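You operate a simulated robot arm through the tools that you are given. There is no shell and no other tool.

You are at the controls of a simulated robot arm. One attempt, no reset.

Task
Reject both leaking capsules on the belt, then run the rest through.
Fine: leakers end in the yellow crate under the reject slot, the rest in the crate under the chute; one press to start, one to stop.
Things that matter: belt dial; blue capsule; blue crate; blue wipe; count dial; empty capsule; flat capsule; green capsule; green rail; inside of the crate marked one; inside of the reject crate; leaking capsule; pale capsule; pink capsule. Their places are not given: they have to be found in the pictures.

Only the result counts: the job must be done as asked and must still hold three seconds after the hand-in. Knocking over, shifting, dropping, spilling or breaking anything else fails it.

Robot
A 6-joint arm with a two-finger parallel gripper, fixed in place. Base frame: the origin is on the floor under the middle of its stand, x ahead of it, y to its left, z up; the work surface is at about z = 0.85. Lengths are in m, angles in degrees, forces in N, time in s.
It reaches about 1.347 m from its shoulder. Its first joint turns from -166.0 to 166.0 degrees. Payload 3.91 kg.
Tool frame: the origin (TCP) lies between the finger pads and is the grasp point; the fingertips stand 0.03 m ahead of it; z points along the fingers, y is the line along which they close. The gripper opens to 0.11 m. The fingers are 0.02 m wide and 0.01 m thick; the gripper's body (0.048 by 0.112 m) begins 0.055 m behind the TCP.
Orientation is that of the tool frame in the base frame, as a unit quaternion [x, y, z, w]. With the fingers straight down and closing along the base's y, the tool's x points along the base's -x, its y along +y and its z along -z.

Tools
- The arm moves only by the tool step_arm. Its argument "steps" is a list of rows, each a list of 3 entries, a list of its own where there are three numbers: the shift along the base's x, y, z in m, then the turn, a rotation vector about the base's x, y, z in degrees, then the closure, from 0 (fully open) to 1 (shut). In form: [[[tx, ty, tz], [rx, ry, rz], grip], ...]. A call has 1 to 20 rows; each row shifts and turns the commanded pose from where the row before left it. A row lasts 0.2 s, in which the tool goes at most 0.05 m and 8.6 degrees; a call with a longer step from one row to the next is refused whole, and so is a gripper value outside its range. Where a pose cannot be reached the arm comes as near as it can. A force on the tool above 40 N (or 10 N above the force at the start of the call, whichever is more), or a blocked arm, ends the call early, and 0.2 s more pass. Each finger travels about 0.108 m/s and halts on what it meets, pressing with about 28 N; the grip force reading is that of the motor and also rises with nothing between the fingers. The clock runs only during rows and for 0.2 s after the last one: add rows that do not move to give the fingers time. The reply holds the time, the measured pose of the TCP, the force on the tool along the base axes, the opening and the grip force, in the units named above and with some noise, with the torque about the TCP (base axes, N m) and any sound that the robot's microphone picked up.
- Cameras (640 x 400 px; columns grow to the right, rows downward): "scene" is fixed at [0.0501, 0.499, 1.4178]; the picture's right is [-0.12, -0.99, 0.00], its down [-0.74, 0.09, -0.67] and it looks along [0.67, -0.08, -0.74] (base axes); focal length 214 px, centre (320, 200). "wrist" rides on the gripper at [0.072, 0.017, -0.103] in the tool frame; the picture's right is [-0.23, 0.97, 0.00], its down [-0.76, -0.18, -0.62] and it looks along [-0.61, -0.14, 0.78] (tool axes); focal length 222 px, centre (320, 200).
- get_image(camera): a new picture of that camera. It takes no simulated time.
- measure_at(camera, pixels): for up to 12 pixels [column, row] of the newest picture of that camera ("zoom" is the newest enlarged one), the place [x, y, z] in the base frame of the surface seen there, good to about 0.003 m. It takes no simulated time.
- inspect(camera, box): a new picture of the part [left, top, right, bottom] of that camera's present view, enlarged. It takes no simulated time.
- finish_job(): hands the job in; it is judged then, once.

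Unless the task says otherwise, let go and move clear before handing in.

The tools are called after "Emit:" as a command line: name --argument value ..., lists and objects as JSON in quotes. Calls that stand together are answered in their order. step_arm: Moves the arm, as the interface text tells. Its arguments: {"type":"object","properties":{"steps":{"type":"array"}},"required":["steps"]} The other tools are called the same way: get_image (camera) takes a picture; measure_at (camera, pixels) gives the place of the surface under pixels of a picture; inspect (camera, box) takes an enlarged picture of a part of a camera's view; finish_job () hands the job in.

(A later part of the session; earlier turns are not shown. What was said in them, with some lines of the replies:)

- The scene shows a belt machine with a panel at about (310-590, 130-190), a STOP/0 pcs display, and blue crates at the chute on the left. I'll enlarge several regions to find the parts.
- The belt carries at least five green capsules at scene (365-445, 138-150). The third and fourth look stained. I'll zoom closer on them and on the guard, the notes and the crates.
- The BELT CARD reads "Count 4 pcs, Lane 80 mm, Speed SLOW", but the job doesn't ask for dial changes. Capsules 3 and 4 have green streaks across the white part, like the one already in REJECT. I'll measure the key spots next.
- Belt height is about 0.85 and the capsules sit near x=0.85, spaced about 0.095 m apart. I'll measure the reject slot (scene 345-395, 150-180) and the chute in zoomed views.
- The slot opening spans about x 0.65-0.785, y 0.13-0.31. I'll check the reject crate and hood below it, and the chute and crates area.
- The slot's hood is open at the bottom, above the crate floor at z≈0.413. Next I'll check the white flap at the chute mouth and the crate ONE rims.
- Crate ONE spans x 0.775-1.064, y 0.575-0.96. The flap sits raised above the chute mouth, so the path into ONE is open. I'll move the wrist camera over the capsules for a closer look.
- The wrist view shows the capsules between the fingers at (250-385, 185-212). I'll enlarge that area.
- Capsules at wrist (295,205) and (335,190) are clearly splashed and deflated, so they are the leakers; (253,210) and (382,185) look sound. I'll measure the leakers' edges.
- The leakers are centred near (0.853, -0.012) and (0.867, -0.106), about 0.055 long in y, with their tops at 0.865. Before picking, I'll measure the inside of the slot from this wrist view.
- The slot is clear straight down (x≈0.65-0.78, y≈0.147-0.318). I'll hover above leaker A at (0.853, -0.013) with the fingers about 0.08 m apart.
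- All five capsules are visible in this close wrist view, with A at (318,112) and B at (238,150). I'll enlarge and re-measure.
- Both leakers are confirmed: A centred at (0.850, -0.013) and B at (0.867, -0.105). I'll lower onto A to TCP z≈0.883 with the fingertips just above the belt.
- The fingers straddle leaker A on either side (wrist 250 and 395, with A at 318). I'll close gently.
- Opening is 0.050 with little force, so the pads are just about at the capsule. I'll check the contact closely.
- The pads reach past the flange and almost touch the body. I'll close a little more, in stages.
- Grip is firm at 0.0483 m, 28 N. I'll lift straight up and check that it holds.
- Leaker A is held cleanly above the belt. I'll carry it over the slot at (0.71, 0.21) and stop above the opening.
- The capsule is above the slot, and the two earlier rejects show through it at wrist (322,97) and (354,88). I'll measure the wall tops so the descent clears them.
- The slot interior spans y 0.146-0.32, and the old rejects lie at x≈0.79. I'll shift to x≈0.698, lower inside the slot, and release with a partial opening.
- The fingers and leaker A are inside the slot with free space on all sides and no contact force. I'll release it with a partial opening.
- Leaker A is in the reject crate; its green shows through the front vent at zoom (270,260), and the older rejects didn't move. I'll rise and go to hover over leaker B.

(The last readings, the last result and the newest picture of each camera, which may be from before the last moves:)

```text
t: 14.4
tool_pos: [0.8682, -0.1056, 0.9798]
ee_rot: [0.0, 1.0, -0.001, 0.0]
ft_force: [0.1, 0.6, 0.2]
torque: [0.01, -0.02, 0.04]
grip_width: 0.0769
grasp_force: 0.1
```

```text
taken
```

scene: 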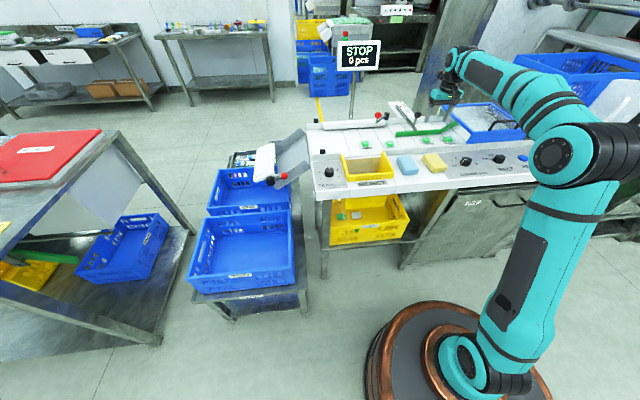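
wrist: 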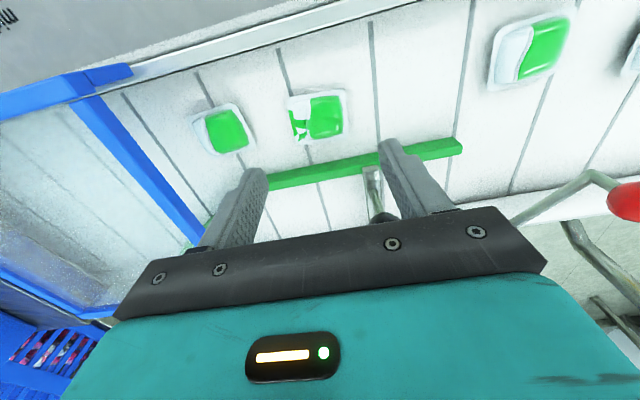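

I'm hovering over B (wrist 317,117), with the neighbour at (225,130). I'll measure both before descending.

Emit:
inspect --camera "wrist" --box '[180, 75, 380, 200]'

Emit:
measure_at --camera "zoom" --pixels '[[345, 62], [530, 45], [542, 170], [375, 220], [460, 130], [365, 130], [40, 140], [180, 85], [245, 205], [105, 255], [150, 180], [220, 140]]'

```text
3.20 times, centred on (280, 138) of wrist
```

zoom: 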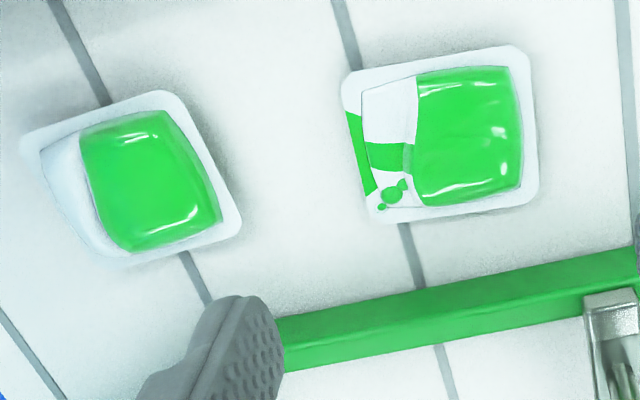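

```text
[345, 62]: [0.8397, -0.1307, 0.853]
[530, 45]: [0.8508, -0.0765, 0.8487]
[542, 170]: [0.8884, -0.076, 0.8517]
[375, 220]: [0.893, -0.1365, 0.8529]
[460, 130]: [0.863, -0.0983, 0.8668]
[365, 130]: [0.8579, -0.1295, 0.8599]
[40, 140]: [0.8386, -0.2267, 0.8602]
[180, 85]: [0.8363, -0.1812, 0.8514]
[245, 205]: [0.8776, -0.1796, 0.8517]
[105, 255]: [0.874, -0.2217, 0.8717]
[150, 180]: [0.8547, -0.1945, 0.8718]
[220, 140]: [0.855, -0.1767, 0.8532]
```

B's centre is (0.867, -0.105), and the neighbour's edge at y≈-0.17 leaves about 14 mm of finger clearance. I'll descend and grip as I did with A.

Emit:
step_arm --steps '[[[-0.001, 0, -0.03], [0, 0, 0], 0.3], [[0, 0, -0.03], [0, 0, 0], 0.3], [[0, 0, -0.02], [0, 0, 0], 0.3], [[0, 0, -0.01], [0, 0, 0], 0.3], [[0, 0, -0.006], [0, 0, 0], 0.3], [[0, 0, 0], [0, 0, 0], 0.3], [[0, 0, 0], [0, 0, 0], 0.4], [[0, 0, 0], [0, 0, 0], 0.5], [[0, 0, 0], [0, 0, 0], 0.55], [[0, 0, 0], [0, 0, 0], 0.6], [[0, 0, 0], [0, 0, 0], 0.65], [[0, 0, 0], [0, 0, 0], 0.65]]'

Emit:
inspect --camera "wrist" --box '[160, 90, 440, 240]'

```text
t: 17.0
tool_pos: [0.8672, -0.1038, 0.8835]
ee_rot: [0.0, 1.0, -0.001, 0.0]
ft_force: [0.3, -0.8, -0.1]
torque: [-0.01, -0.03, 0.03]
grip_width: 0.0486
grasp_force: 28.4
```

```text
2.29 times, centred on (300, 165) of wrist
```

zoom: 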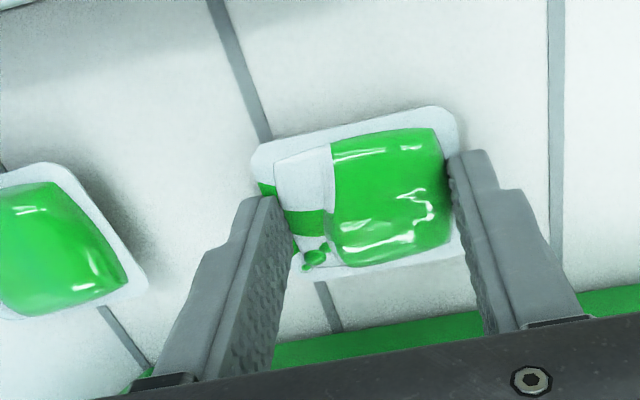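

B is gripped at 0.0486 m, 28 N. I'll lift it and carry it to above the slot.

Emit:
step_arm --steps '[[[0, 0, 0.01], [0, 0, 0], 0.65], [[0, 0, 0.02], [0, 0, 0], 0.65], [[0, 0, 0.03], [0, 0, 0], 0.65], [[0, 0, 0.035], [0, 0, 0], 0.65], [[-0.0188, 0.037, 0], [0, 0, 0], 0.65], [[-0.0188, 0.037, 0], [0, 0, 0], 0.65], [[-0.0188, 0.037, 0], [0, 0, 0], 0.65], [[-0.0188, 0.037, 0], [0, 0, 0], 0.65], [[-0.0188, 0.037, 0], [0, 0, 0], 0.65], [[-0.0188, 0.037, 0], [0, 0, 0], 0.65], [[-0.0188, 0.037, 0], [0, 0, 0], 0.65], [[-0.0188, 0.037, 0], [0, 0, 0], 0.65], [[-0.0188, 0.037, 0], [0, 0, 0], 0.65], [[0, 0, 0], [0, 0, 0], 0.65]]'

Emit:
get_image --camera "wrist"

Emit:
inspect --camera "scene" --box '[310, 90, 450, 200]'

```text
t: 20.0
tool_pos: [0.6979, 0.2299, 0.9792]
ee_rot: [-0.001, 1.0, 0.0, 0.0]
ft_force: [-0.3, 0.3, 0.1]
torque: [0.02, 0.02, -0.02]
grip_width: 0.0486
grasp_force: 27.9
```

```text
taken
```

wrist: 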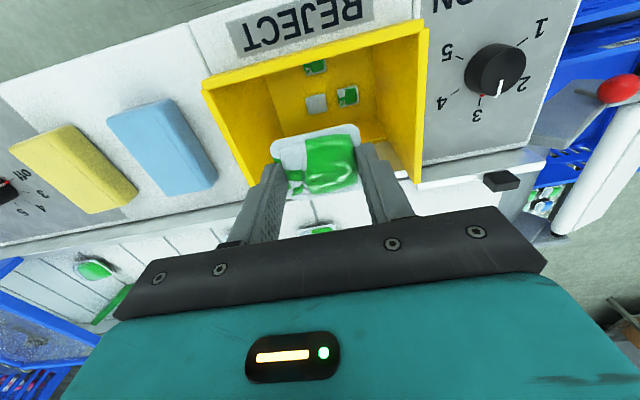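

```text
3.64 times, centred on (380, 145) of scene
```

zoom: 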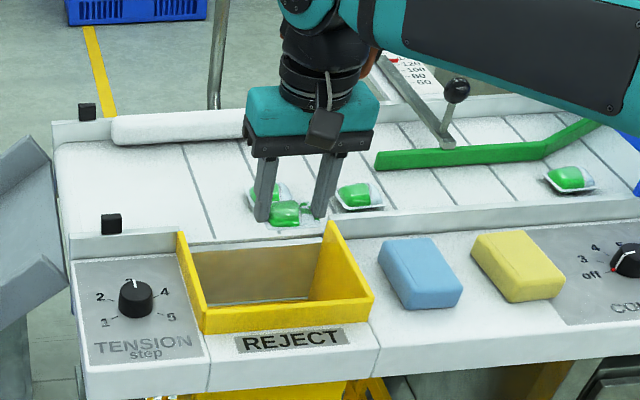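

Through the slot, A shows at wrist (317,67) with the older rejects at (317,103) and (347,95). I'll measure them to choose a free landing spot for B.

Emit:
inspect --camera "wrist" --box '[200, 20, 440, 170]'

Emit:
measure_at --camera "wrist" --pixels '[[317, 67], [310, 68], [317, 103], [347, 95], [290, 90], [285, 110], [370, 80], [345, 65], [210, 85], [415, 120]]'

```text
2.67 times, centred on (320, 95) of wrist
```

zoom: 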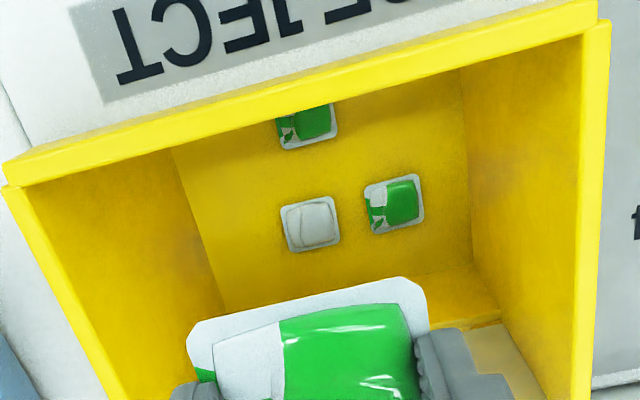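

```text
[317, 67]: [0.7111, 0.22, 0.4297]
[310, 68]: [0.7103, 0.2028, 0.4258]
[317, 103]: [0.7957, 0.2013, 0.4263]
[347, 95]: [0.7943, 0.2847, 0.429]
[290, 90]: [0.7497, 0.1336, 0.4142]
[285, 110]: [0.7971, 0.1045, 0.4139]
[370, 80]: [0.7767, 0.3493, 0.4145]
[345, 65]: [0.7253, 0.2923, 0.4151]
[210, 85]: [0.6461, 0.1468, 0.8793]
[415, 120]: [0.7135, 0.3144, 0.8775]
```

A lies at (0.70, 0.213), so I'll release B at about (0.693, 0.261) with a small opening. The fingers stay clear of the wall at y≈0.314.

Emit:
step_arm --steps '[[[-0.005, 0.031, 0], [0, 0, 0], 0.65], [[0, 0, -0.03], [0, 0, 0], 0.65], [[0, 0, -0.03], [0, 0, 0], 0.65], [[0, 0, -0.03], [0, 0, 0], 0.65], [[0, 0, -0.032], [0, 0, 0], 0.65], [[0, 0, 0], [0, 0, 0], 0.65]]'

Emit:
get_image --camera "wrist"

```text
t: 21.4
tool_pos: [0.6936, 0.2605, 0.857]
ee_rot: [0.0, 1.0, -0.001, 0.0]
ft_force: [0.4, 0.0, -0.3]
torque: [0.0, 0.01, 0.01]
grip_width: 0.0483
grasp_force: 27.8
```

```text
taken
```

wrist: 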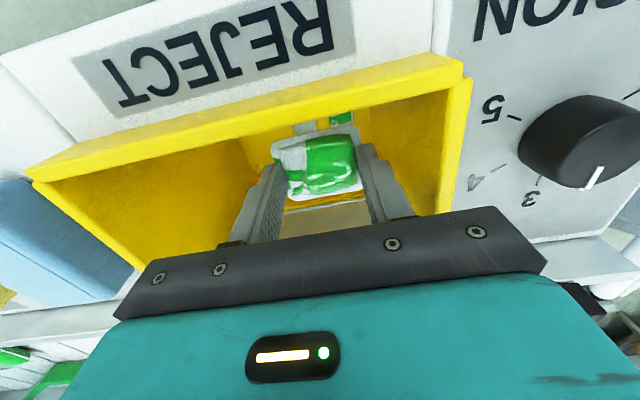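

B is in the slot with free space around it and no contact. I'll release to about 0.066 m.

Emit:
step_arm --steps '[[[0, 0, 0], [0, 0, 0], 0.5], [[0, 0, 0], [0, 0, 0], 0.4], [[0, 0, 0], [0, 0, 0], 0.36], [[0, 0, 0], [0, 0, 0], 0.36], [[0, 0, 0], [0, 0, 0], 0.36]]'

Emit:
get_image --camera "wrist"

Emit:
inspect --camera "scene" --box '[310, 185, 420, 255]'

```text
t: 22.6
tool_pos: [0.6948, 0.2606, 0.8578]
ee_rot: [-0.001, 1.0, 0.0, 0.0]
ft_force: [0.3, -0.1, -0.1]
torque: [0.05, 0.04, 0.02]
grip_width: 0.0705
grasp_force: 0.1
```

```text
taken
```

wrist: 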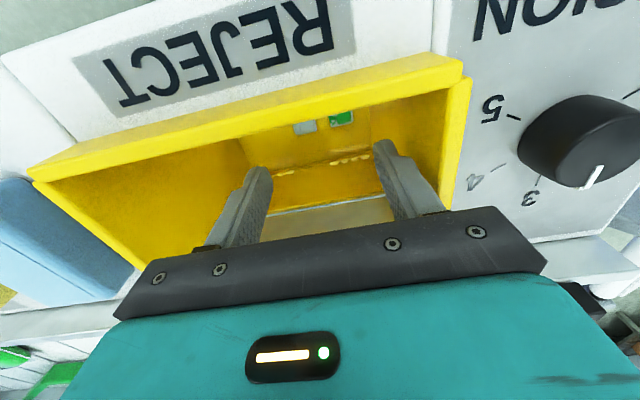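

```text
5.71 times, centred on (365, 220) of scene
```

zoom: 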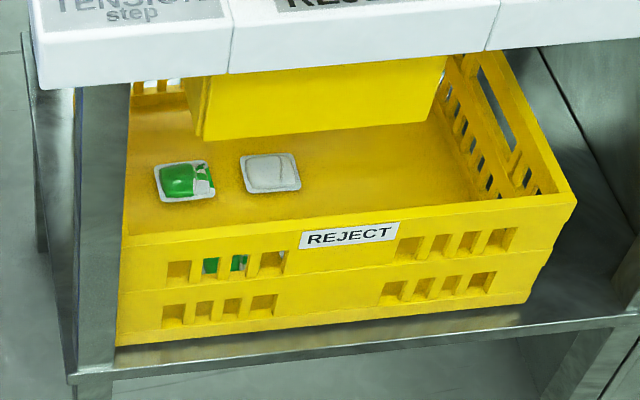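

B dropped into the reject crate, and the front vents now show more green. I'll rise and look down the slot to confirm both landed.

Emit:
step_arm --steps '[[[0, 0, 0.04], [0, 0, 0], 0.36], [[0, 0, 0.04], [0, 0, 0], 0.36], [[0, 0, 0.04], [0, 0, 0], 0.36], [[0, 0, 0.04], [0, 0, 0], 0.36], [[0, 0, 0.03], [0, 0, 0], 0.36], [[0, -0.03, 0.03], [0, 0, 0], 0.36], [[0, 0, 0], [0, 0, 0], 0.36]]'

Emit:
get_image --camera "wrist"

Emit:
get_image --camera "scene"

```text
t: 24.2
tool_pos: [0.6918, 0.2306, 1.0778]
ee_rot: [0.0, 1.0, 0.0, 0.0]
ft_force: [0.4, 0.2, -0.7]
torque: [0.02, 0.05, 0.0]
grip_width: 0.0703
grasp_force: 0.0
```

```text
taken
```

wrist: 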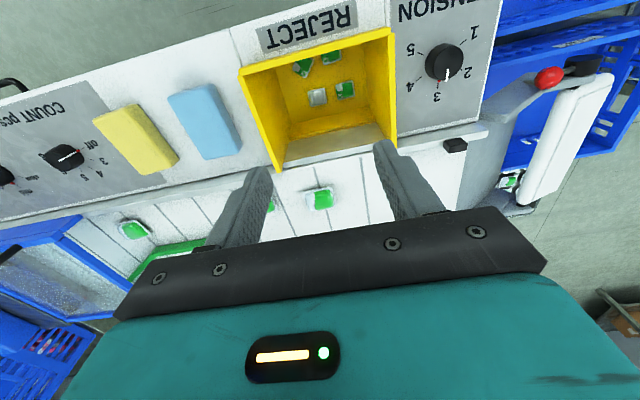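

```text
taken
```

scene: 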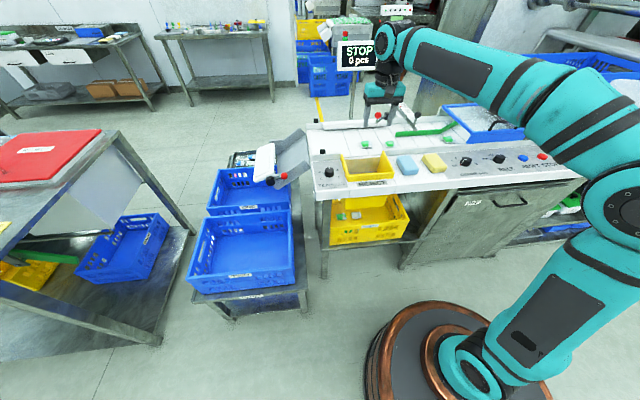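

Both leakers are in the reject crate at wrist (303,65) and (330,57). Before starting the belt, I'll check the chute flap at wrist (500-610, 60-215).

Emit:
inspect --camera "wrist" --box '[440, 50, 640, 225]'

Emit:
inspect --camera "wrist" --box '[230, 20, 410, 150]'

```text
2.29 times, centred on (540, 138) of wrist
```

zoom: 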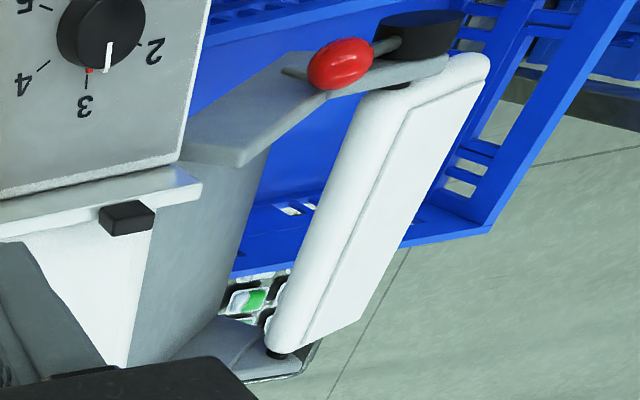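

```text
3.08 times, centred on (320, 85) of wrist
```

zoom: 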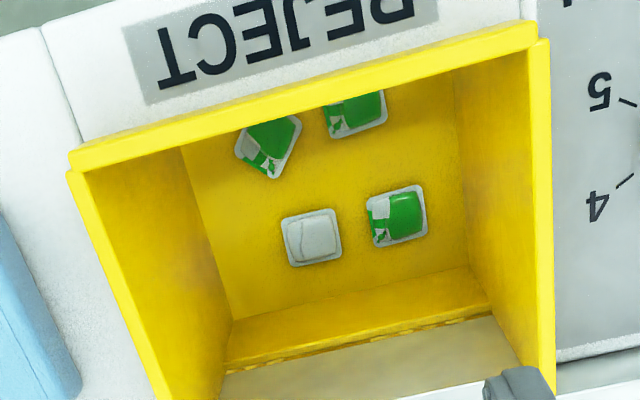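

All four rejects lie in the reject crate, and the gap between the chute lip and the raised flap opens into crate ONE. I'll move toward the START/STOP buttons with the gripper shut, stopping short to look.

Emit:
step_arm --steps '[[[0, -0.045, 0.002], [0, 0, 0], 0.5], [[0, -0.045, 0.002], [0, 0, 0], 0.7], [[0, -0.045, 0.002], [0, 0, 0], 0.9], [[0, -0.045, 0.002], [0, 0, 0], 1], [[0, -0.045, 0.002], [0, 0, 0], 1], [[0, -0.045, 0.002], [0, 0, 0], 1], [[0, -0.045, 0.002], [0, 0, 0], 1], [[0, -0.045, 0], [0, 0, 0], 1], [[0, -0.045, 0], [0, 0, 0], 1], [[0, -0.045, 0], [0, 0, 0], 1], [[0, -0.045, 0], [0, 0, 0], 1], [[0, -0.045, 0], [0, 0, 0], 1], [[0, -0.045, 0], [0, 0, 0], 1], [[0, -0.045, 0], [0, 0, 0], 1], [[-0.01, -0.045, 0], [0, 0, 0], 1], [[0, 0, 0], [0, 0, 0], 1]]'

Emit:
get_image --camera "wrist"

Emit:
get_image --camera "scene"

```text
t: 27.6
tool_pos: [0.6834, -0.4455, 1.0925]
ee_rot: [-0.001, 1.0, -0.001, 0.0]
ft_force: [0.4, 0.3, 0.7]
torque: [-0.02, -0.03, 0.0]
grip_width: 0.0
grasp_force: 28.3
```

```text
taken
```

wrist: 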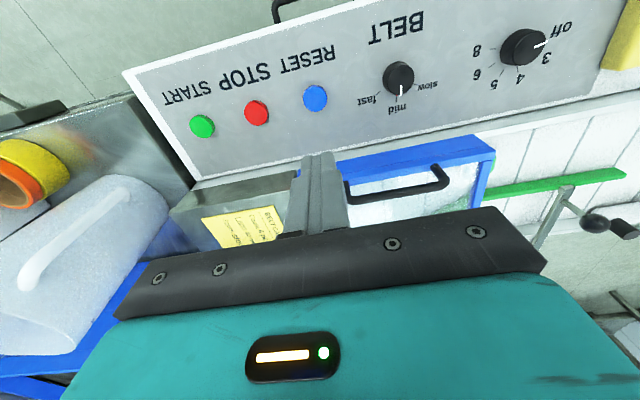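

```text
taken
```

scene: 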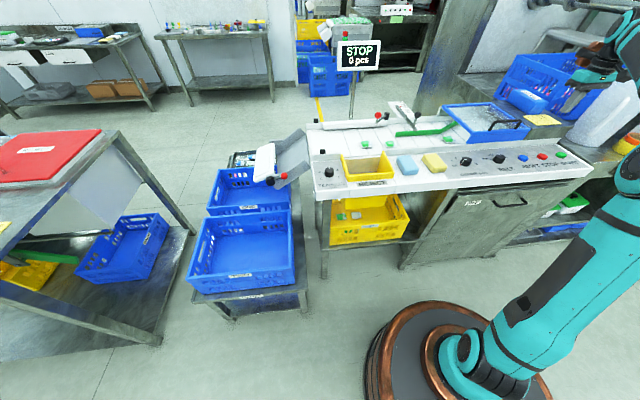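

Emit:
measure_at --camera "wrist" --pixels '[[202, 126], [194, 127], [211, 127], [202, 118], [203, 135], [225, 140], [257, 113], [249, 114], [266, 113], [257, 121], [235, 130], [316, 98]]'

Emit:
measure_at --camera "wrist" --pixels '[[110, 190], [50, 250], [130, 215], [150, 230], [20, 170], [60, 160], [230, 185], [190, 205], [100, 240], [60, 290], [390, 190], [240, 220]]'

Emit:
inspect --camera "wrist" --box '[120, 50, 360, 200]'

```text
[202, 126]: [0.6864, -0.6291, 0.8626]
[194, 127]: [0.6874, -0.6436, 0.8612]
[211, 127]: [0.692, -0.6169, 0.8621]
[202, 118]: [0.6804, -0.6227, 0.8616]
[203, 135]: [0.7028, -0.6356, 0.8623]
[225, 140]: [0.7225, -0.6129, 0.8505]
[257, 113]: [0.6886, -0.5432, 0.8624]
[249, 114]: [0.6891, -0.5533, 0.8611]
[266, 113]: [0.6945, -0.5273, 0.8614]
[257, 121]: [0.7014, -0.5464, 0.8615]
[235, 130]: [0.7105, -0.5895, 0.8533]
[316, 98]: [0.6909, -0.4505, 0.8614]
```

```text
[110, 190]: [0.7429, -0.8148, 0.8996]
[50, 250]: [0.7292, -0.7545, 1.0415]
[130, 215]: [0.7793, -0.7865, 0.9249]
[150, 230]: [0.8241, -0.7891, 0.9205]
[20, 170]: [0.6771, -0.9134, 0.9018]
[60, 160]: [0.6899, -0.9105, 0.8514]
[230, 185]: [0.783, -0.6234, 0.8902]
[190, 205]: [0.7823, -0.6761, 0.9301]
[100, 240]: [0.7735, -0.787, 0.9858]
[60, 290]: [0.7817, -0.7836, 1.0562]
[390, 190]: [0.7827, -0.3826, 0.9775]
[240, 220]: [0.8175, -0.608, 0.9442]
```

```text
2.67 times, centred on (240, 125) of wrist
```

zoom: 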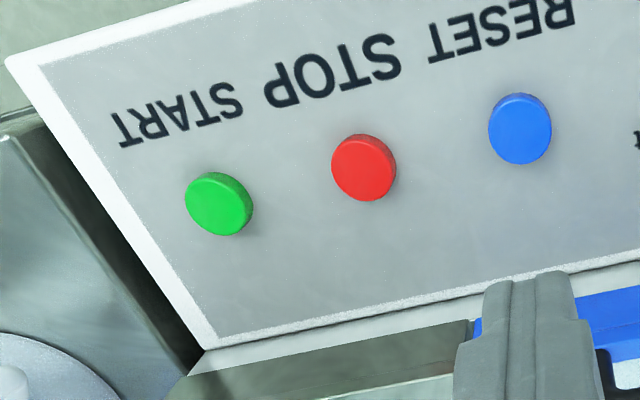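

START is centred near (0.690, -0.630) and STOP near (0.692, -0.541), both with tops at z≈0.862. The jug begins at y≈-0.755, so there's room. I'll move above START and check clearance.

Emit:
step_arm --steps '[[[0.0013, -0.037, 0], [0, 0, 0], 1], [[0.0013, -0.037, 0], [0, 0, 0], 1], [[0.0013, -0.037, 0], [0, 0, 0], 1], [[0.0013, -0.037, 0], [0, 0, 0], 1], [[0.0013, -0.0365, 0], [0, 0, 0], 1], [[0, 0, -0.03], [0, 0, 0], 1], [[0, 0, -0.03], [0, 0, 0], 1], [[0, 0, -0.03], [0, 0, 0], 1], [[0, 0, -0.03], [0, 0, 0], 1], [[0, 0, -0.02], [0, 0, 0], 1], [[0, 0, 0], [0, 0, 0], 1]]'

Emit:
get_image --camera "wrist"

Emit:
inspect --camera "scene" --box '[460, 40, 640, 220]'

```text
t: 30.0
tool_pos: [0.6907, -0.6286, 0.9492]
ee_rot: [0.0, 1.0, 0.0, 0.0]
ft_force: [0.7, -0.1, 0.3]
torque: [0.0, -0.03, 0.0]
grip_width: 0.0004
grasp_force: 28.3
```

```text
taken
```

wrist: 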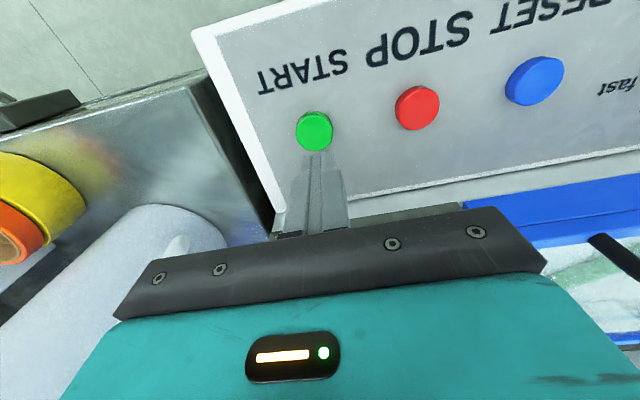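

```text
2.22 times, centred on (550, 130) of scene
```

zoom: 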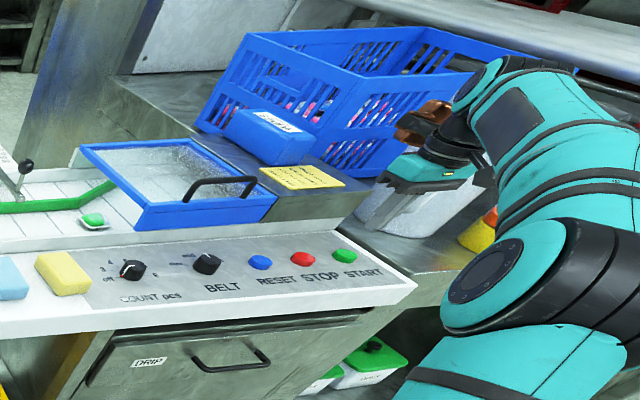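

The closed fingertips are above START (wrist 314,131). I'll measure the button centre precisely from here.

Emit:
measure_at --camera "wrist" --pixels '[[314, 131], [298, 132], [330, 130], [313, 115], [316, 147], [417, 107], [398, 110], [437, 104], [415, 90], [419, 126], [360, 150], [190, 220]]'

```text
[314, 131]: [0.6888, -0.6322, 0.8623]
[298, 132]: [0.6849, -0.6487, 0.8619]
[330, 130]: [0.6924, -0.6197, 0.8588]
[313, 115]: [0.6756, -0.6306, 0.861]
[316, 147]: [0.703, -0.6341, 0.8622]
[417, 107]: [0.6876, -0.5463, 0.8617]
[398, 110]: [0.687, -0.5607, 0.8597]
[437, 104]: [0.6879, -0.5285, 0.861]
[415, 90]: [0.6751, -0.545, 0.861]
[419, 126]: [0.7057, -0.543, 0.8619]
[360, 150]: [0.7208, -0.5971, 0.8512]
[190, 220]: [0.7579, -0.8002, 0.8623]
```

START's centre is (0.689, -0.633). I'll align, lower the tips to about 5 mm above it, then press gently in small steps.

Emit:
step_arm --steps '[[[-0.0015, -0.004, -0.02], [0, 0, 0], 1], [[0, 0, -0.02], [0, 0, 0], 1], [[0, 0, -0.011], [0, 0, 0], 1], [[0, 0, 0], [0, 0, 0], 1]]'

Emit:
inspect --camera "wrist" --box '[220, 70, 420, 230]'

```text
t: 31.0
tool_pos: [0.6881, -0.6338, 0.8997]
ee_rot: [0.0, 1.0, -0.001, 0.0]
ft_force: [-0.5, -0.2, -0.7]
torque: [0.01, 0.0, 0.01]
grip_width: 0.0
grasp_force: 28.2
```

```text
2.50 times, centred on (320, 150) of wrist
```

zoom: 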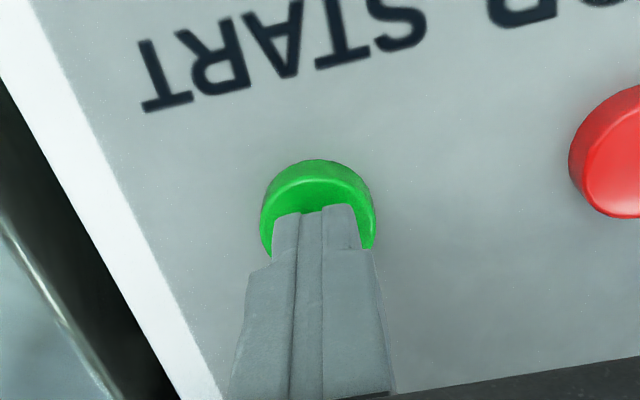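

The fingertips are centred over the green button, about 8 mm above it. I'll press now.

Emit:
step_arm --steps '[[[0, 0, -0.005], [0, 0, 0], 1], [[0, 0, -0.004], [0, 0, 0], 1], [[0, 0, -0.003], [0, 0, 0], 1]]'

Emit:
inspect --camera "scene" --box '[290, 30, 470, 170]'

```text
t: 31.8
tool_pos: [0.6874, -0.634, 0.8888]
ee_rot: [0.0, 1.0, -0.001, 0.0]
ft_force: [1.5, -0.9, 2.2]
torque: [-0.01, -0.01, -0.03]
grip_width: 0.0002
grasp_force: 27.9
heard: click
```

```text
2.86 times, centred on (380, 100) of scene
```

zoom: 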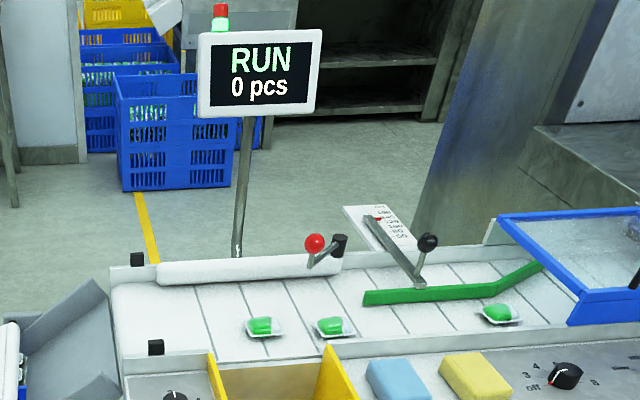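

I heard a click and the display reads RUN. I'll lift off START and move to hover above STOP while the belt carries the capsules.

Emit:
step_arm --steps '[[[0, 0, 0.02], [0, 0, 0], 1], [[0, 0, 0.025], [0, 0, 0], 1], [[0, 0.03, 0], [0, 0, 0], 1], [[0.001, 0.03, 0], [0, 0, 0], 1], [[0.001, 0.029, 0], [0, 0, 0], 1], [[0, 0, 0], [0, 0, 0], 1]]'

Emit:
inspect --camera "scene" --box '[200, 30, 480, 220]'

Emit:
get_image --camera "wrist"

```text
t: 33.2
tool_pos: [0.6907, -0.5439, 0.9329]
ee_rot: [0.0, 1.0, -0.001, 0.0]
ft_force: [0.7, -0.2, 0.2]
torque: [-0.02, 0.02, 0.01]
grip_width: 0.0002
grasp_force: 27.8
```

```text
2.11 times, centred on (340, 125) of scene
```

zoom: 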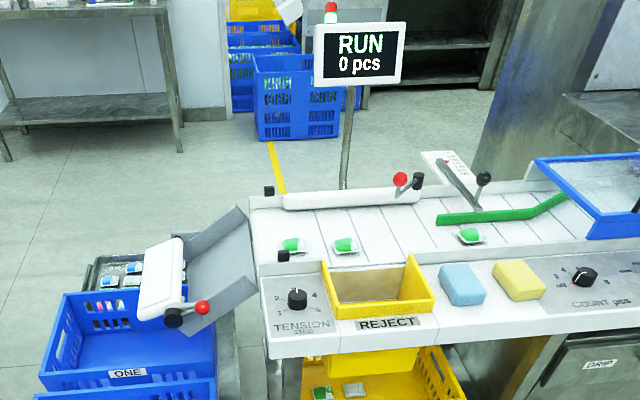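

```text
taken
```

wrist: 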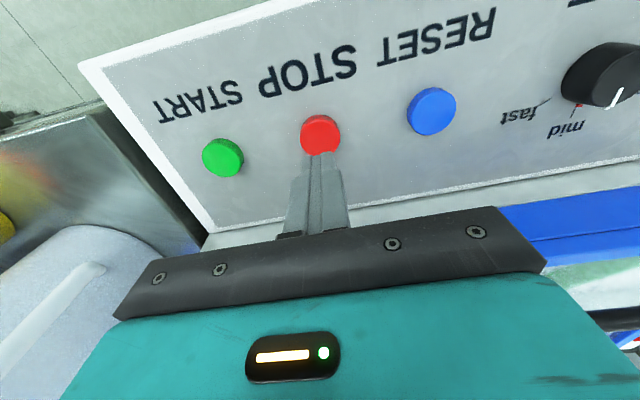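

The capsules are moving left, with the third at zoom (470,235). I'll hold above STOP and watch them cross.

Emit:
measure_at --camera "wrist" --pixels '[[320, 133], [302, 136], [339, 132], [319, 116], [321, 150]]'

Emit:
step_arm --steps '[[[0, 0, 0], [0, 0, 0], 1], [[0, 0, 0], [0, 0, 0], 1], [[0, 0, 0], [0, 0, 0], 1], [[0, 0, 0], [0, 0, 0], 1]]'

Emit:
inspect --camera "scene" --box '[200, 30, 480, 220]'

```text
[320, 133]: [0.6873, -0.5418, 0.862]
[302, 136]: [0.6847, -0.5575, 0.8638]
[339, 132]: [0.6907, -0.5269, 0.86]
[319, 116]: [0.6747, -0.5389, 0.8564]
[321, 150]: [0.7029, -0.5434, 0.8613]
```

```text
t: 34.2
tool_pos: [0.6914, -0.5454, 0.9339]
ee_rot: [-0.001, 1.0, -0.001, 0.0]
ft_force: [-1.0, -0.9, 0.5]
torque: [0.02, 0.01, 0.05]
grip_width: 0.0001
grasp_force: 28.1
```

```text
2.11 times, centred on (340, 125) of scene
```

zoom: 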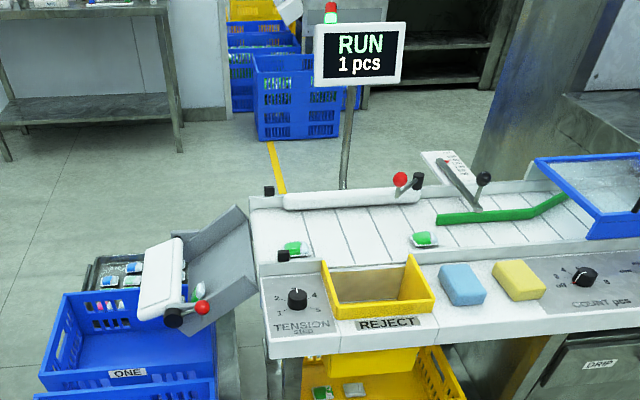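

The first capsule is counted and sliding down the chute at zoom (198,290). I'll keep watching.

Emit:
step_arm --steps '[[[0, 0, 0], [0, 0, 0], 1], [[0, 0, 0], [0, 0, 0], 1], [[0, 0, 0], [0, 0, 0], 1], [[0, 0, 0], [0, 0, 0], 1]]'

Emit:
inspect --camera "scene" --box '[200, 30, 480, 220]'

```text
t: 35.2
tool_pos: [0.6914, -0.545, 0.9336]
ee_rot: [-0.001, 1.0, 0.0, 0.0]
ft_force: [-0.8, -0.2, 0.0]
torque: [-0.01, -0.02, 0.03]
grip_width: 0.0002
grasp_force: 27.8
```

```text
2.11 times, centred on (340, 125) of scene
```

zoom: 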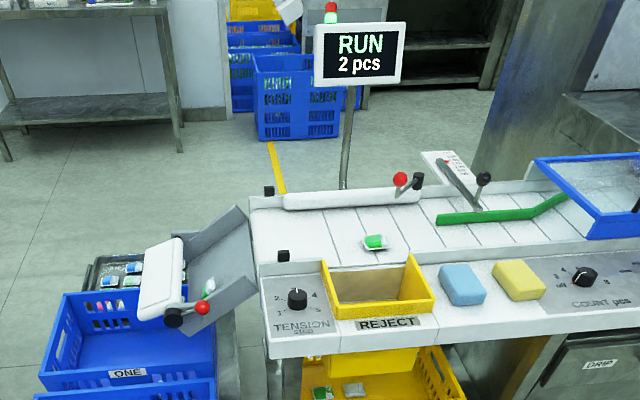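

Two are counted. I'll zoom in on the chute and crate ONE to make sure the capsules are dropping in and not stuck.

Emit:
inspect --camera "scene" --box '[210, 120, 320, 220]'

```text
4.00 times, centred on (265, 170) of scene
```

zoom: 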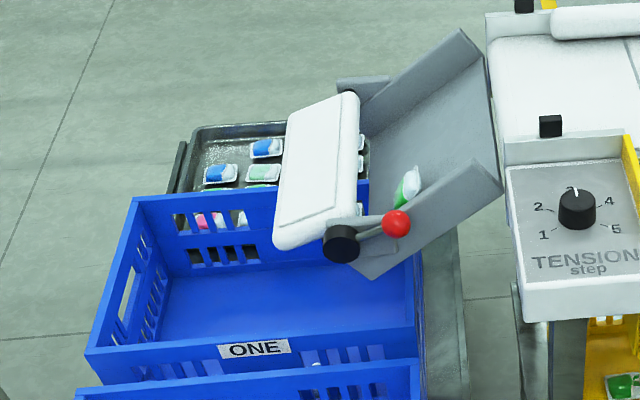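

One capsule is sliding in the chute, and a white spot at the vent (318,365) suggests the first is already in ONE. I'll keep waiting.

Emit:
step_arm --steps '[[[0, 0, 0], [0, 0, 0], 1], [[0, 0, 0], [0, 0, 0], 1], [[0, 0, 0], [0, 0, 0], 1], [[0, 0, 0], [0, 0, 0], 1]]'

Emit:
inspect --camera "scene" --box '[210, 120, 320, 220]'

Emit:
inspect --camera "scene" --box '[200, 30, 480, 220]'

```text
t: 36.2
tool_pos: [0.6899, -0.5457, 0.9332]
ee_rot: [0.0, 1.0, -0.001, -0.001]
ft_force: [0.5, -0.1, 0.1]
torque: [-0.02, -0.02, -0.03]
grip_width: 0.0
grasp_force: 28.3
```

```text
4.00 times, centred on (265, 170) of scene
```

zoom: 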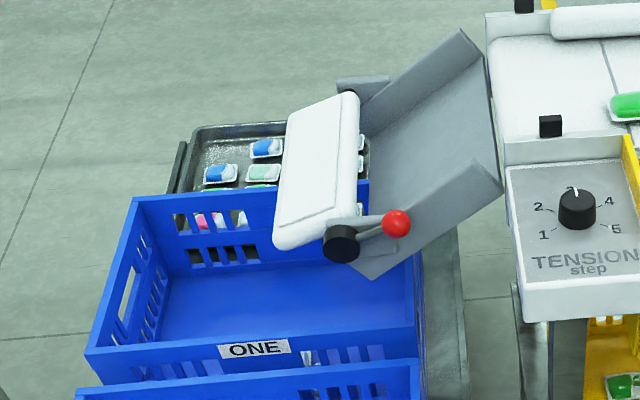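

```text
2.11 times, centred on (340, 125) of scene
```

zoom: 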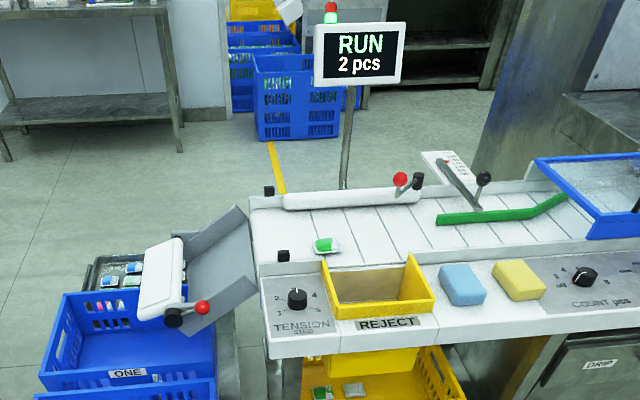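

Two capsules have left the chute into ONE, and the third is nearing the end of the belt at zoom (325,243). I'll wait for it to fall.

Emit:
step_arm --steps '[[[0, 0, 0], [0, 0, 0], 1], [[0, 0, 0], [0, 0, 0], 1], [[0, 0, 0], [0, 0, 0], 1], [[0, 0, 0], [0, 0, 0], 1], [[0, 0, 0], [0, 0, 0], 1], [[0, 0, 0], [0, 0, 0], 1], [[0, 0, 0], [0, 0, 0], 1], [[0, 0, 0], [0, 0, 0], 1]]'

Emit:
inspect --camera "scene" --box '[210, 120, 320, 220]'

Emit:
inspect --camera "scene" --box '[200, 30, 480, 220]'

```text
t: 38.0
tool_pos: [0.6902, -0.5442, 0.9344]
ee_rot: [0.0, 1.0, -0.001, 0.0]
ft_force: [0.5, 0.4, -0.4]
torque: [0.0, -0.06, 0.0]
grip_width: 0.0
grasp_force: 28.8
```

```text
4.00 times, centred on (265, 170) of scene
```

zoom: 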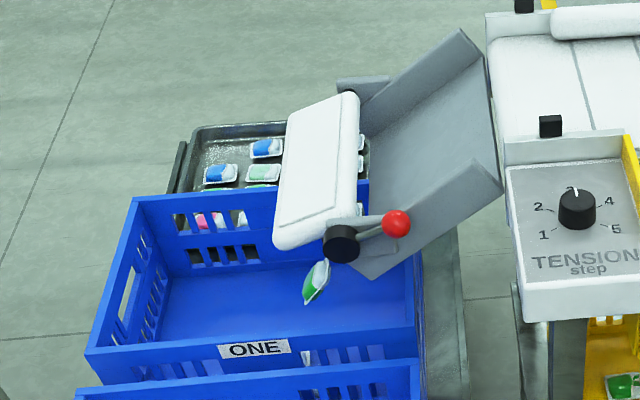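

```text
2.11 times, centred on (340, 125) of scene
```

zoom: 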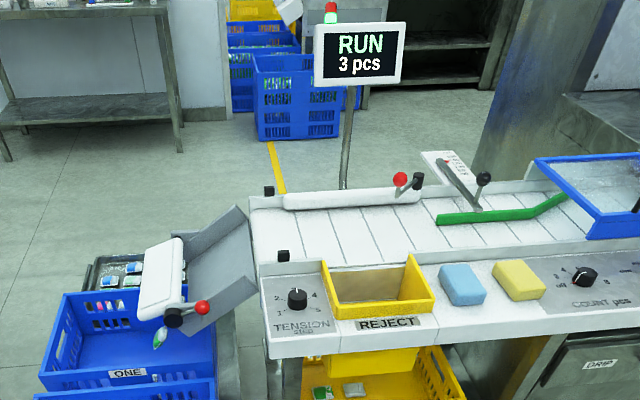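

The display reads 3 pcs, the third capsule is falling into ONE at zoom (316,280), and the belt is empty. I'll press STOP once now.

Emit:
step_arm --steps '[[[-0.0015, 0.002, -0.02], [0, 0, 0], 1], [[0, 0, -0.013], [0, 0, 0], 1], [[0, 0, -0.005], [0, 0, 0], 1], [[0, 0, -0.004], [0, 0, 0], 1], [[0, 0, -0.003], [0, 0, 0], 1]]'

Emit:
inspect --camera "scene" --box '[200, 30, 480, 220]'

```text
t: 39.2
tool_pos: [0.6894, -0.5428, 0.8886]
ee_rot: [0.001, 1.0, -0.001, 0.0]
ft_force: [1.9, 0.2, 3.2]
torque: [-0.01, -0.05, 0.0]
grip_width: 0.0
grasp_force: 27.5
heard: click
```

```text
2.11 times, centred on (340, 125) of scene
```

zoom: 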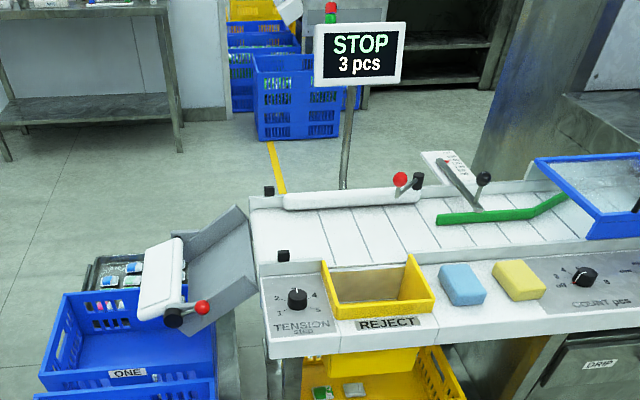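

I heard a click and the display reads STOP, 3 pcs. I'll lift clear of the panel, then check the crates.

Emit:
step_arm --steps '[[[0, 0, 0.02], [0, 0, 0], 1], [[0, 0, 0.04], [0, 0, 0], 1], [[0, 0, 0.04], [0, 0, 0], 1], [[0, 0, 0.04], [0, 0, 0], 1], [[-0.02, 0.04, 0.02], [0, 0, 0], 1], [[-0.02, 0.04, 0.02], [0, 0, 0], 1], [[-0.02, 0.04, 0.02], [0, 0, 0], 1], [[0, 0.04, 0], [0, 0, 0], 1], [[0, 0, 0], [0, 0, 0], 0.5], [[0, 0, 0], [0, 0, 0], 0], [[0, 0, 0], [0, 0, 0], 0]]'

Emit:
get_image --camera "scene"

Emit:
inspect --camera "scene" --box '[190, 150, 320, 300]'

Emit:
inspect --camera "scene" --box '[310, 185, 420, 255]'

Emit:
inspect --camera "scene" --box '[300, 30, 560, 200]'

```text
t: 41.6
tool_pos: [0.6281, -0.3818, 1.0873]
ee_rot: [0.0, 1.0, -0.001, 0.0]
ft_force: [-0.5, 0.1, -1.0]
torque: [-0.01, -0.01, 0.01]
grip_width: 0.11
grasp_force: 0.1
```

```text
taken
```

scene: 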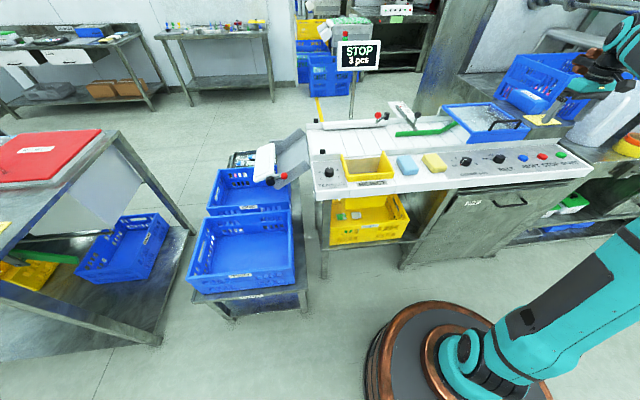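

```text
2.67 times, centred on (255, 225) of scene
```

zoom: 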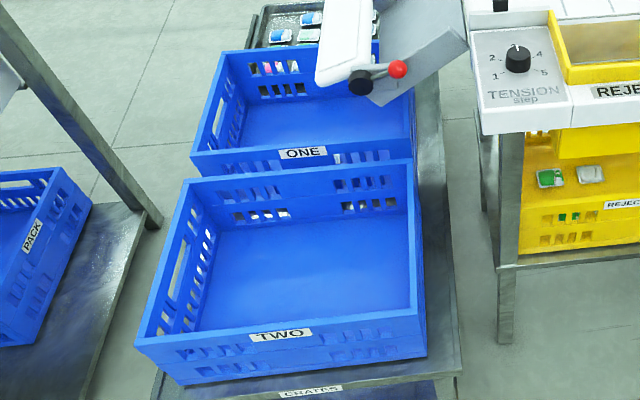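

```text
5.71 times, centred on (365, 220) of scene
```

zoom: 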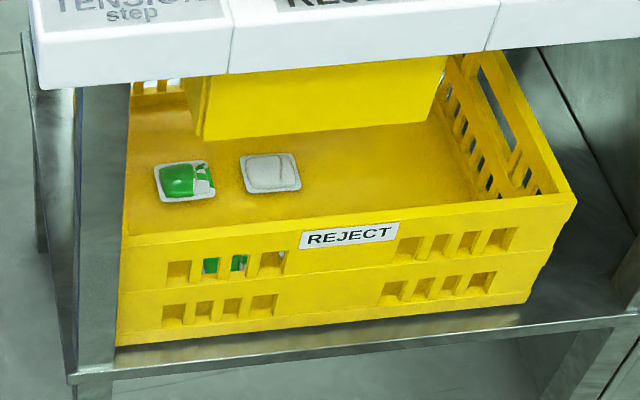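

```text
2.35 times, centred on (430, 115) of scene
```

zoom: 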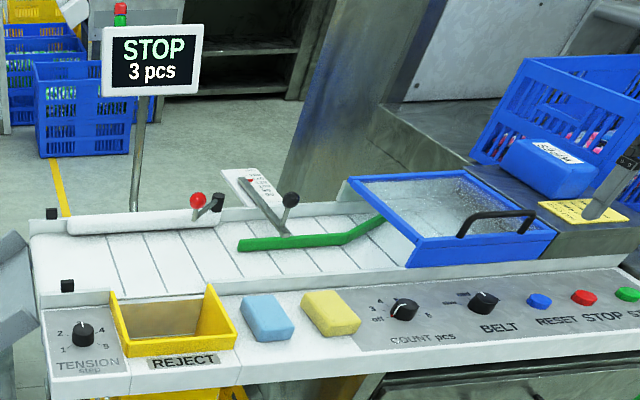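

The belt is empty and the dials, rail and flap haven't moved, but crate ONE's near wall hides its contents. I'll swing the wrist camera over, high and clear, to confirm three capsules are inside.

Emit:
step_arm --steps '[[[-0.003, 0.047, 0.003], [0, 0, 0], 0], [[-0.003, 0.047, 0.003], [0, 0, 0], 0], [[-0.003, 0.047, 0.003], [0, 0, 0], 0], [[-0.003, 0.047, 0.003], [0, 0, 0], 0], [[-0.003, 0.047, 0.003], [0, 0, 0], 0], [[-0.003, 0.047, 0.003], [0, 0, 0], 0], [[-0.003, 0.047, 0.003], [0, 0, 0], 0], [[-0.003, 0.047, 0.003], [0, 0, 0], 0], [[-0.003, 0.047, 0.003], [0, 0, 0], 0], [[-0.003, 0.047, 0.003], [0, 0, 0], 0], [[-0.003, 0.047, 0.003], [0, 0, 0], 0], [[-0.003, 0.047, 0.003], [0, 0, 0], 0], [[-0.003, 0.047, 0.003], [0, 0, 0], 0], [[-0.003, 0.047, 0.003], [0, 0, 0], 0], [[-0.003, 0.047, 0.003], [0, 0, 0], 0], [[-0.003, 0.047, 0.003], [0, 0, 0], 0], [[-0.003, 0.047, 0.003], [0, 0, 0], 0], [[-0.003, 0.047, 0.003], [0, 0, 0], 0], [[-0.003, 0.047, 0.003], [0, 0, 0], 0], [[0, 0, 0], [0, 0, 0], 0]]'

Emit:
get_image --camera "wrist"

```text
t: 45.8
tool_pos: [0.5729, 0.5115, 1.1449]
ee_rot: [0.0, 1.0, -0.001, 0.0]
ft_force: [0.5, 0.2, 0.5]
torque: [-0.03, 0.01, -0.02]
grip_width: 0.1101
grasp_force: 0.1
```

```text
taken
```

wrist: 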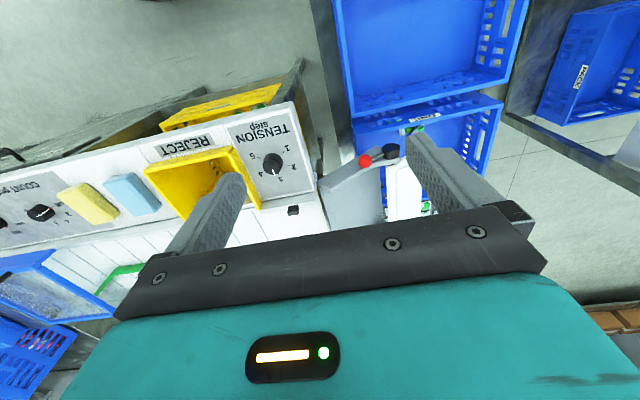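

A green capsule shows inside ONE near the near wall, at wrist (413,130). I'll shift a bit further for a better view into the crate.

Emit:
step_arm --steps '[[[0.02, 0.04, 0.01], [0, 0, 0], 0], [[0.02, 0.04, 0.01], [0, 0, 0], 0], [[0.02, 0.04, 0.01], [0, 0, 0], 0], [[0.02, 0.04, 0.01], [0, 0, 0], 0], [[0.02, 0.04, 0.01], [0, 0, 0], 0], [[0.02, 0.04, 0], [0, 0, 0], 0], [[0, 0, 0], [0, 0, 0], 0]]'

Emit:
get_image --camera "wrist"

```text
t: 47.4
tool_pos: [0.641, 0.6885, 1.1249]
ee_rot: [0.0, 1.0, 0.0, 0.001]
ft_force: [0.2, 0.7, 0.1]
torque: [-0.02, -0.02, 0.0]
grip_width: 0.1102
grasp_force: 0.0
out of reach, approached as far as the arm can: row 4, 5, 6
```

```text
taken
```

wrist: 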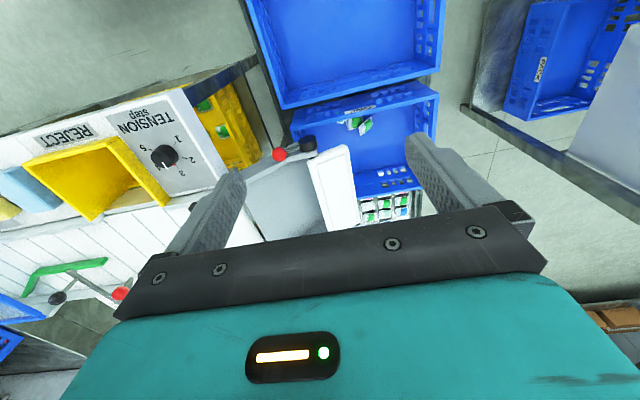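

Emit:
inspect --camera "wrist" --box '[290, 80, 440, 200]'

Emit:
inspect --camera "wrist" --box '[330, 105, 390, 145]'

Emit:
measure_at --camera "wrist" --pixels '[[352, 123], [365, 126], [357, 121], [370, 121], [345, 121], [380, 150], [350, 110], [370, 105]]'

```text
3.33 times, centred on (365, 140) of wrist
```

zoom: 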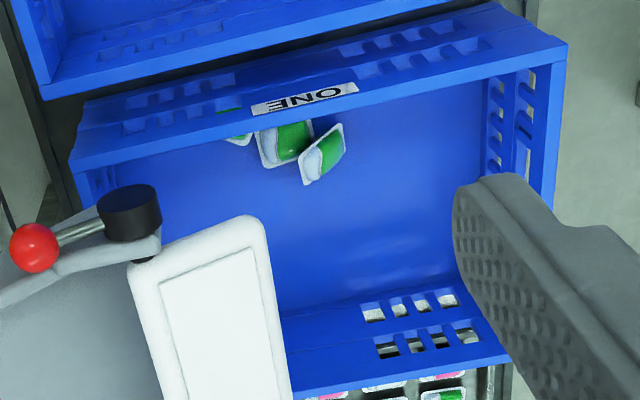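

```text
10.00 times, centred on (360, 125) of wrist
```

zoom: 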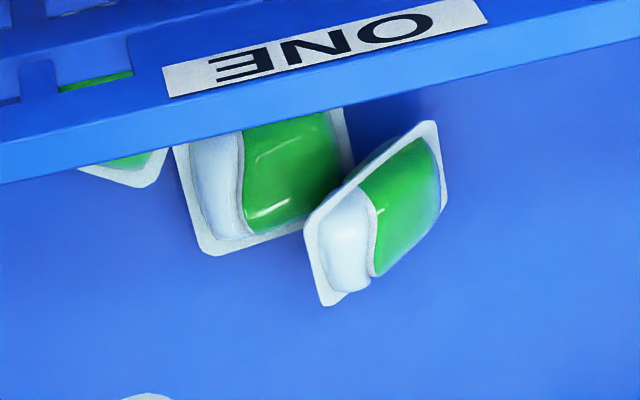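

```text
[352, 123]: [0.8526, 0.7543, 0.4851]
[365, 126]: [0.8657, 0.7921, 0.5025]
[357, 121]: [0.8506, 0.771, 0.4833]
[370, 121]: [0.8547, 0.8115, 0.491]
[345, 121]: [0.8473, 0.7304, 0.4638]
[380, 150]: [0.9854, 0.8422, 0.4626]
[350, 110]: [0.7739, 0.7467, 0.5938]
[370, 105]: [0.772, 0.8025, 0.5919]
```

Three sound capsules lie in crate ONE (zoom 125-440, 110-300), and both leakers are in REJECT. I'll back the arm off to a relaxed, clear pose and check the scene once more.

Emit:
step_arm --steps '[[[-0.02, -0.04, 0], [0, 0, 0], 0], [[-0.02, -0.04, 0], [0, 0, 0], 0], [[-0.02, -0.04, 0], [0, 0, 0], 0], [[-0.02, -0.04, 0], [0, 0, 0], 0], [[-0.02, -0.04, 0], [0, 0, 0], 0], [[-0.02, -0.04, 0], [0, 0, 0], 0], [[0, -0.04, 0], [0, 0, 0], 0], [[0, -0.04, 0], [0, 0, 0], 0], [[0, 0, 0], [0, 0, 0], 0]]'

Emit:
get_image --camera "scene"

```text
t: 49.4
tool_pos: [0.5218, 0.3692, 1.1249]
ee_rot: [0.0, 1.0, -0.001, 0.0]
ft_force: [0.4, -0.3, 0.5]
torque: [0.0, 0.0, -0.01]
grip_width: 0.1102
grasp_force: 0.0
```

```text
taken
```

scene: 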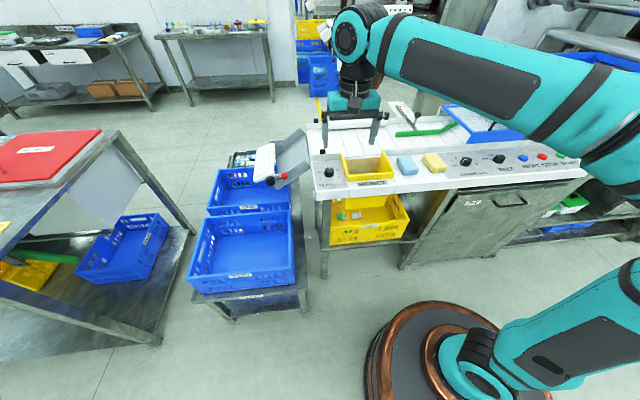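

The arm is clear and open, and nothing else in the scene has moved. The belt was stopped with one press after three capsules, both leakers are in REJECT, and the three good ones are in ONE. I'm handing the job in.

Emit:
finish_job

```text
The job is handed in.
```

The job is handed in: both leaking capsules are in the yellow reject crate, and the other three are in crate ONE under the chute.

- **Leakers:** I picked the two splashed capsules off the stopped belt and dropped them through the reject slot. A look down the slot showed both in the crate with the two capsules that were already there.
- **The rest:** I pressed START once and the display counted 3 pcs. I pressed STOP once when the belt was empty. The wrist camera then showed three undamaged capsules in crate ONE.
- **Settings:** I didn't touch the dials or the green rail. The belt card says count 4, lane 80 mm and speed slow, but the task didn't ask for those settings, so the belt ran at mid speed with the count off.

The arm finished open and clear of everything. I saw nothing else knocked over or out of place in the last scene picture.
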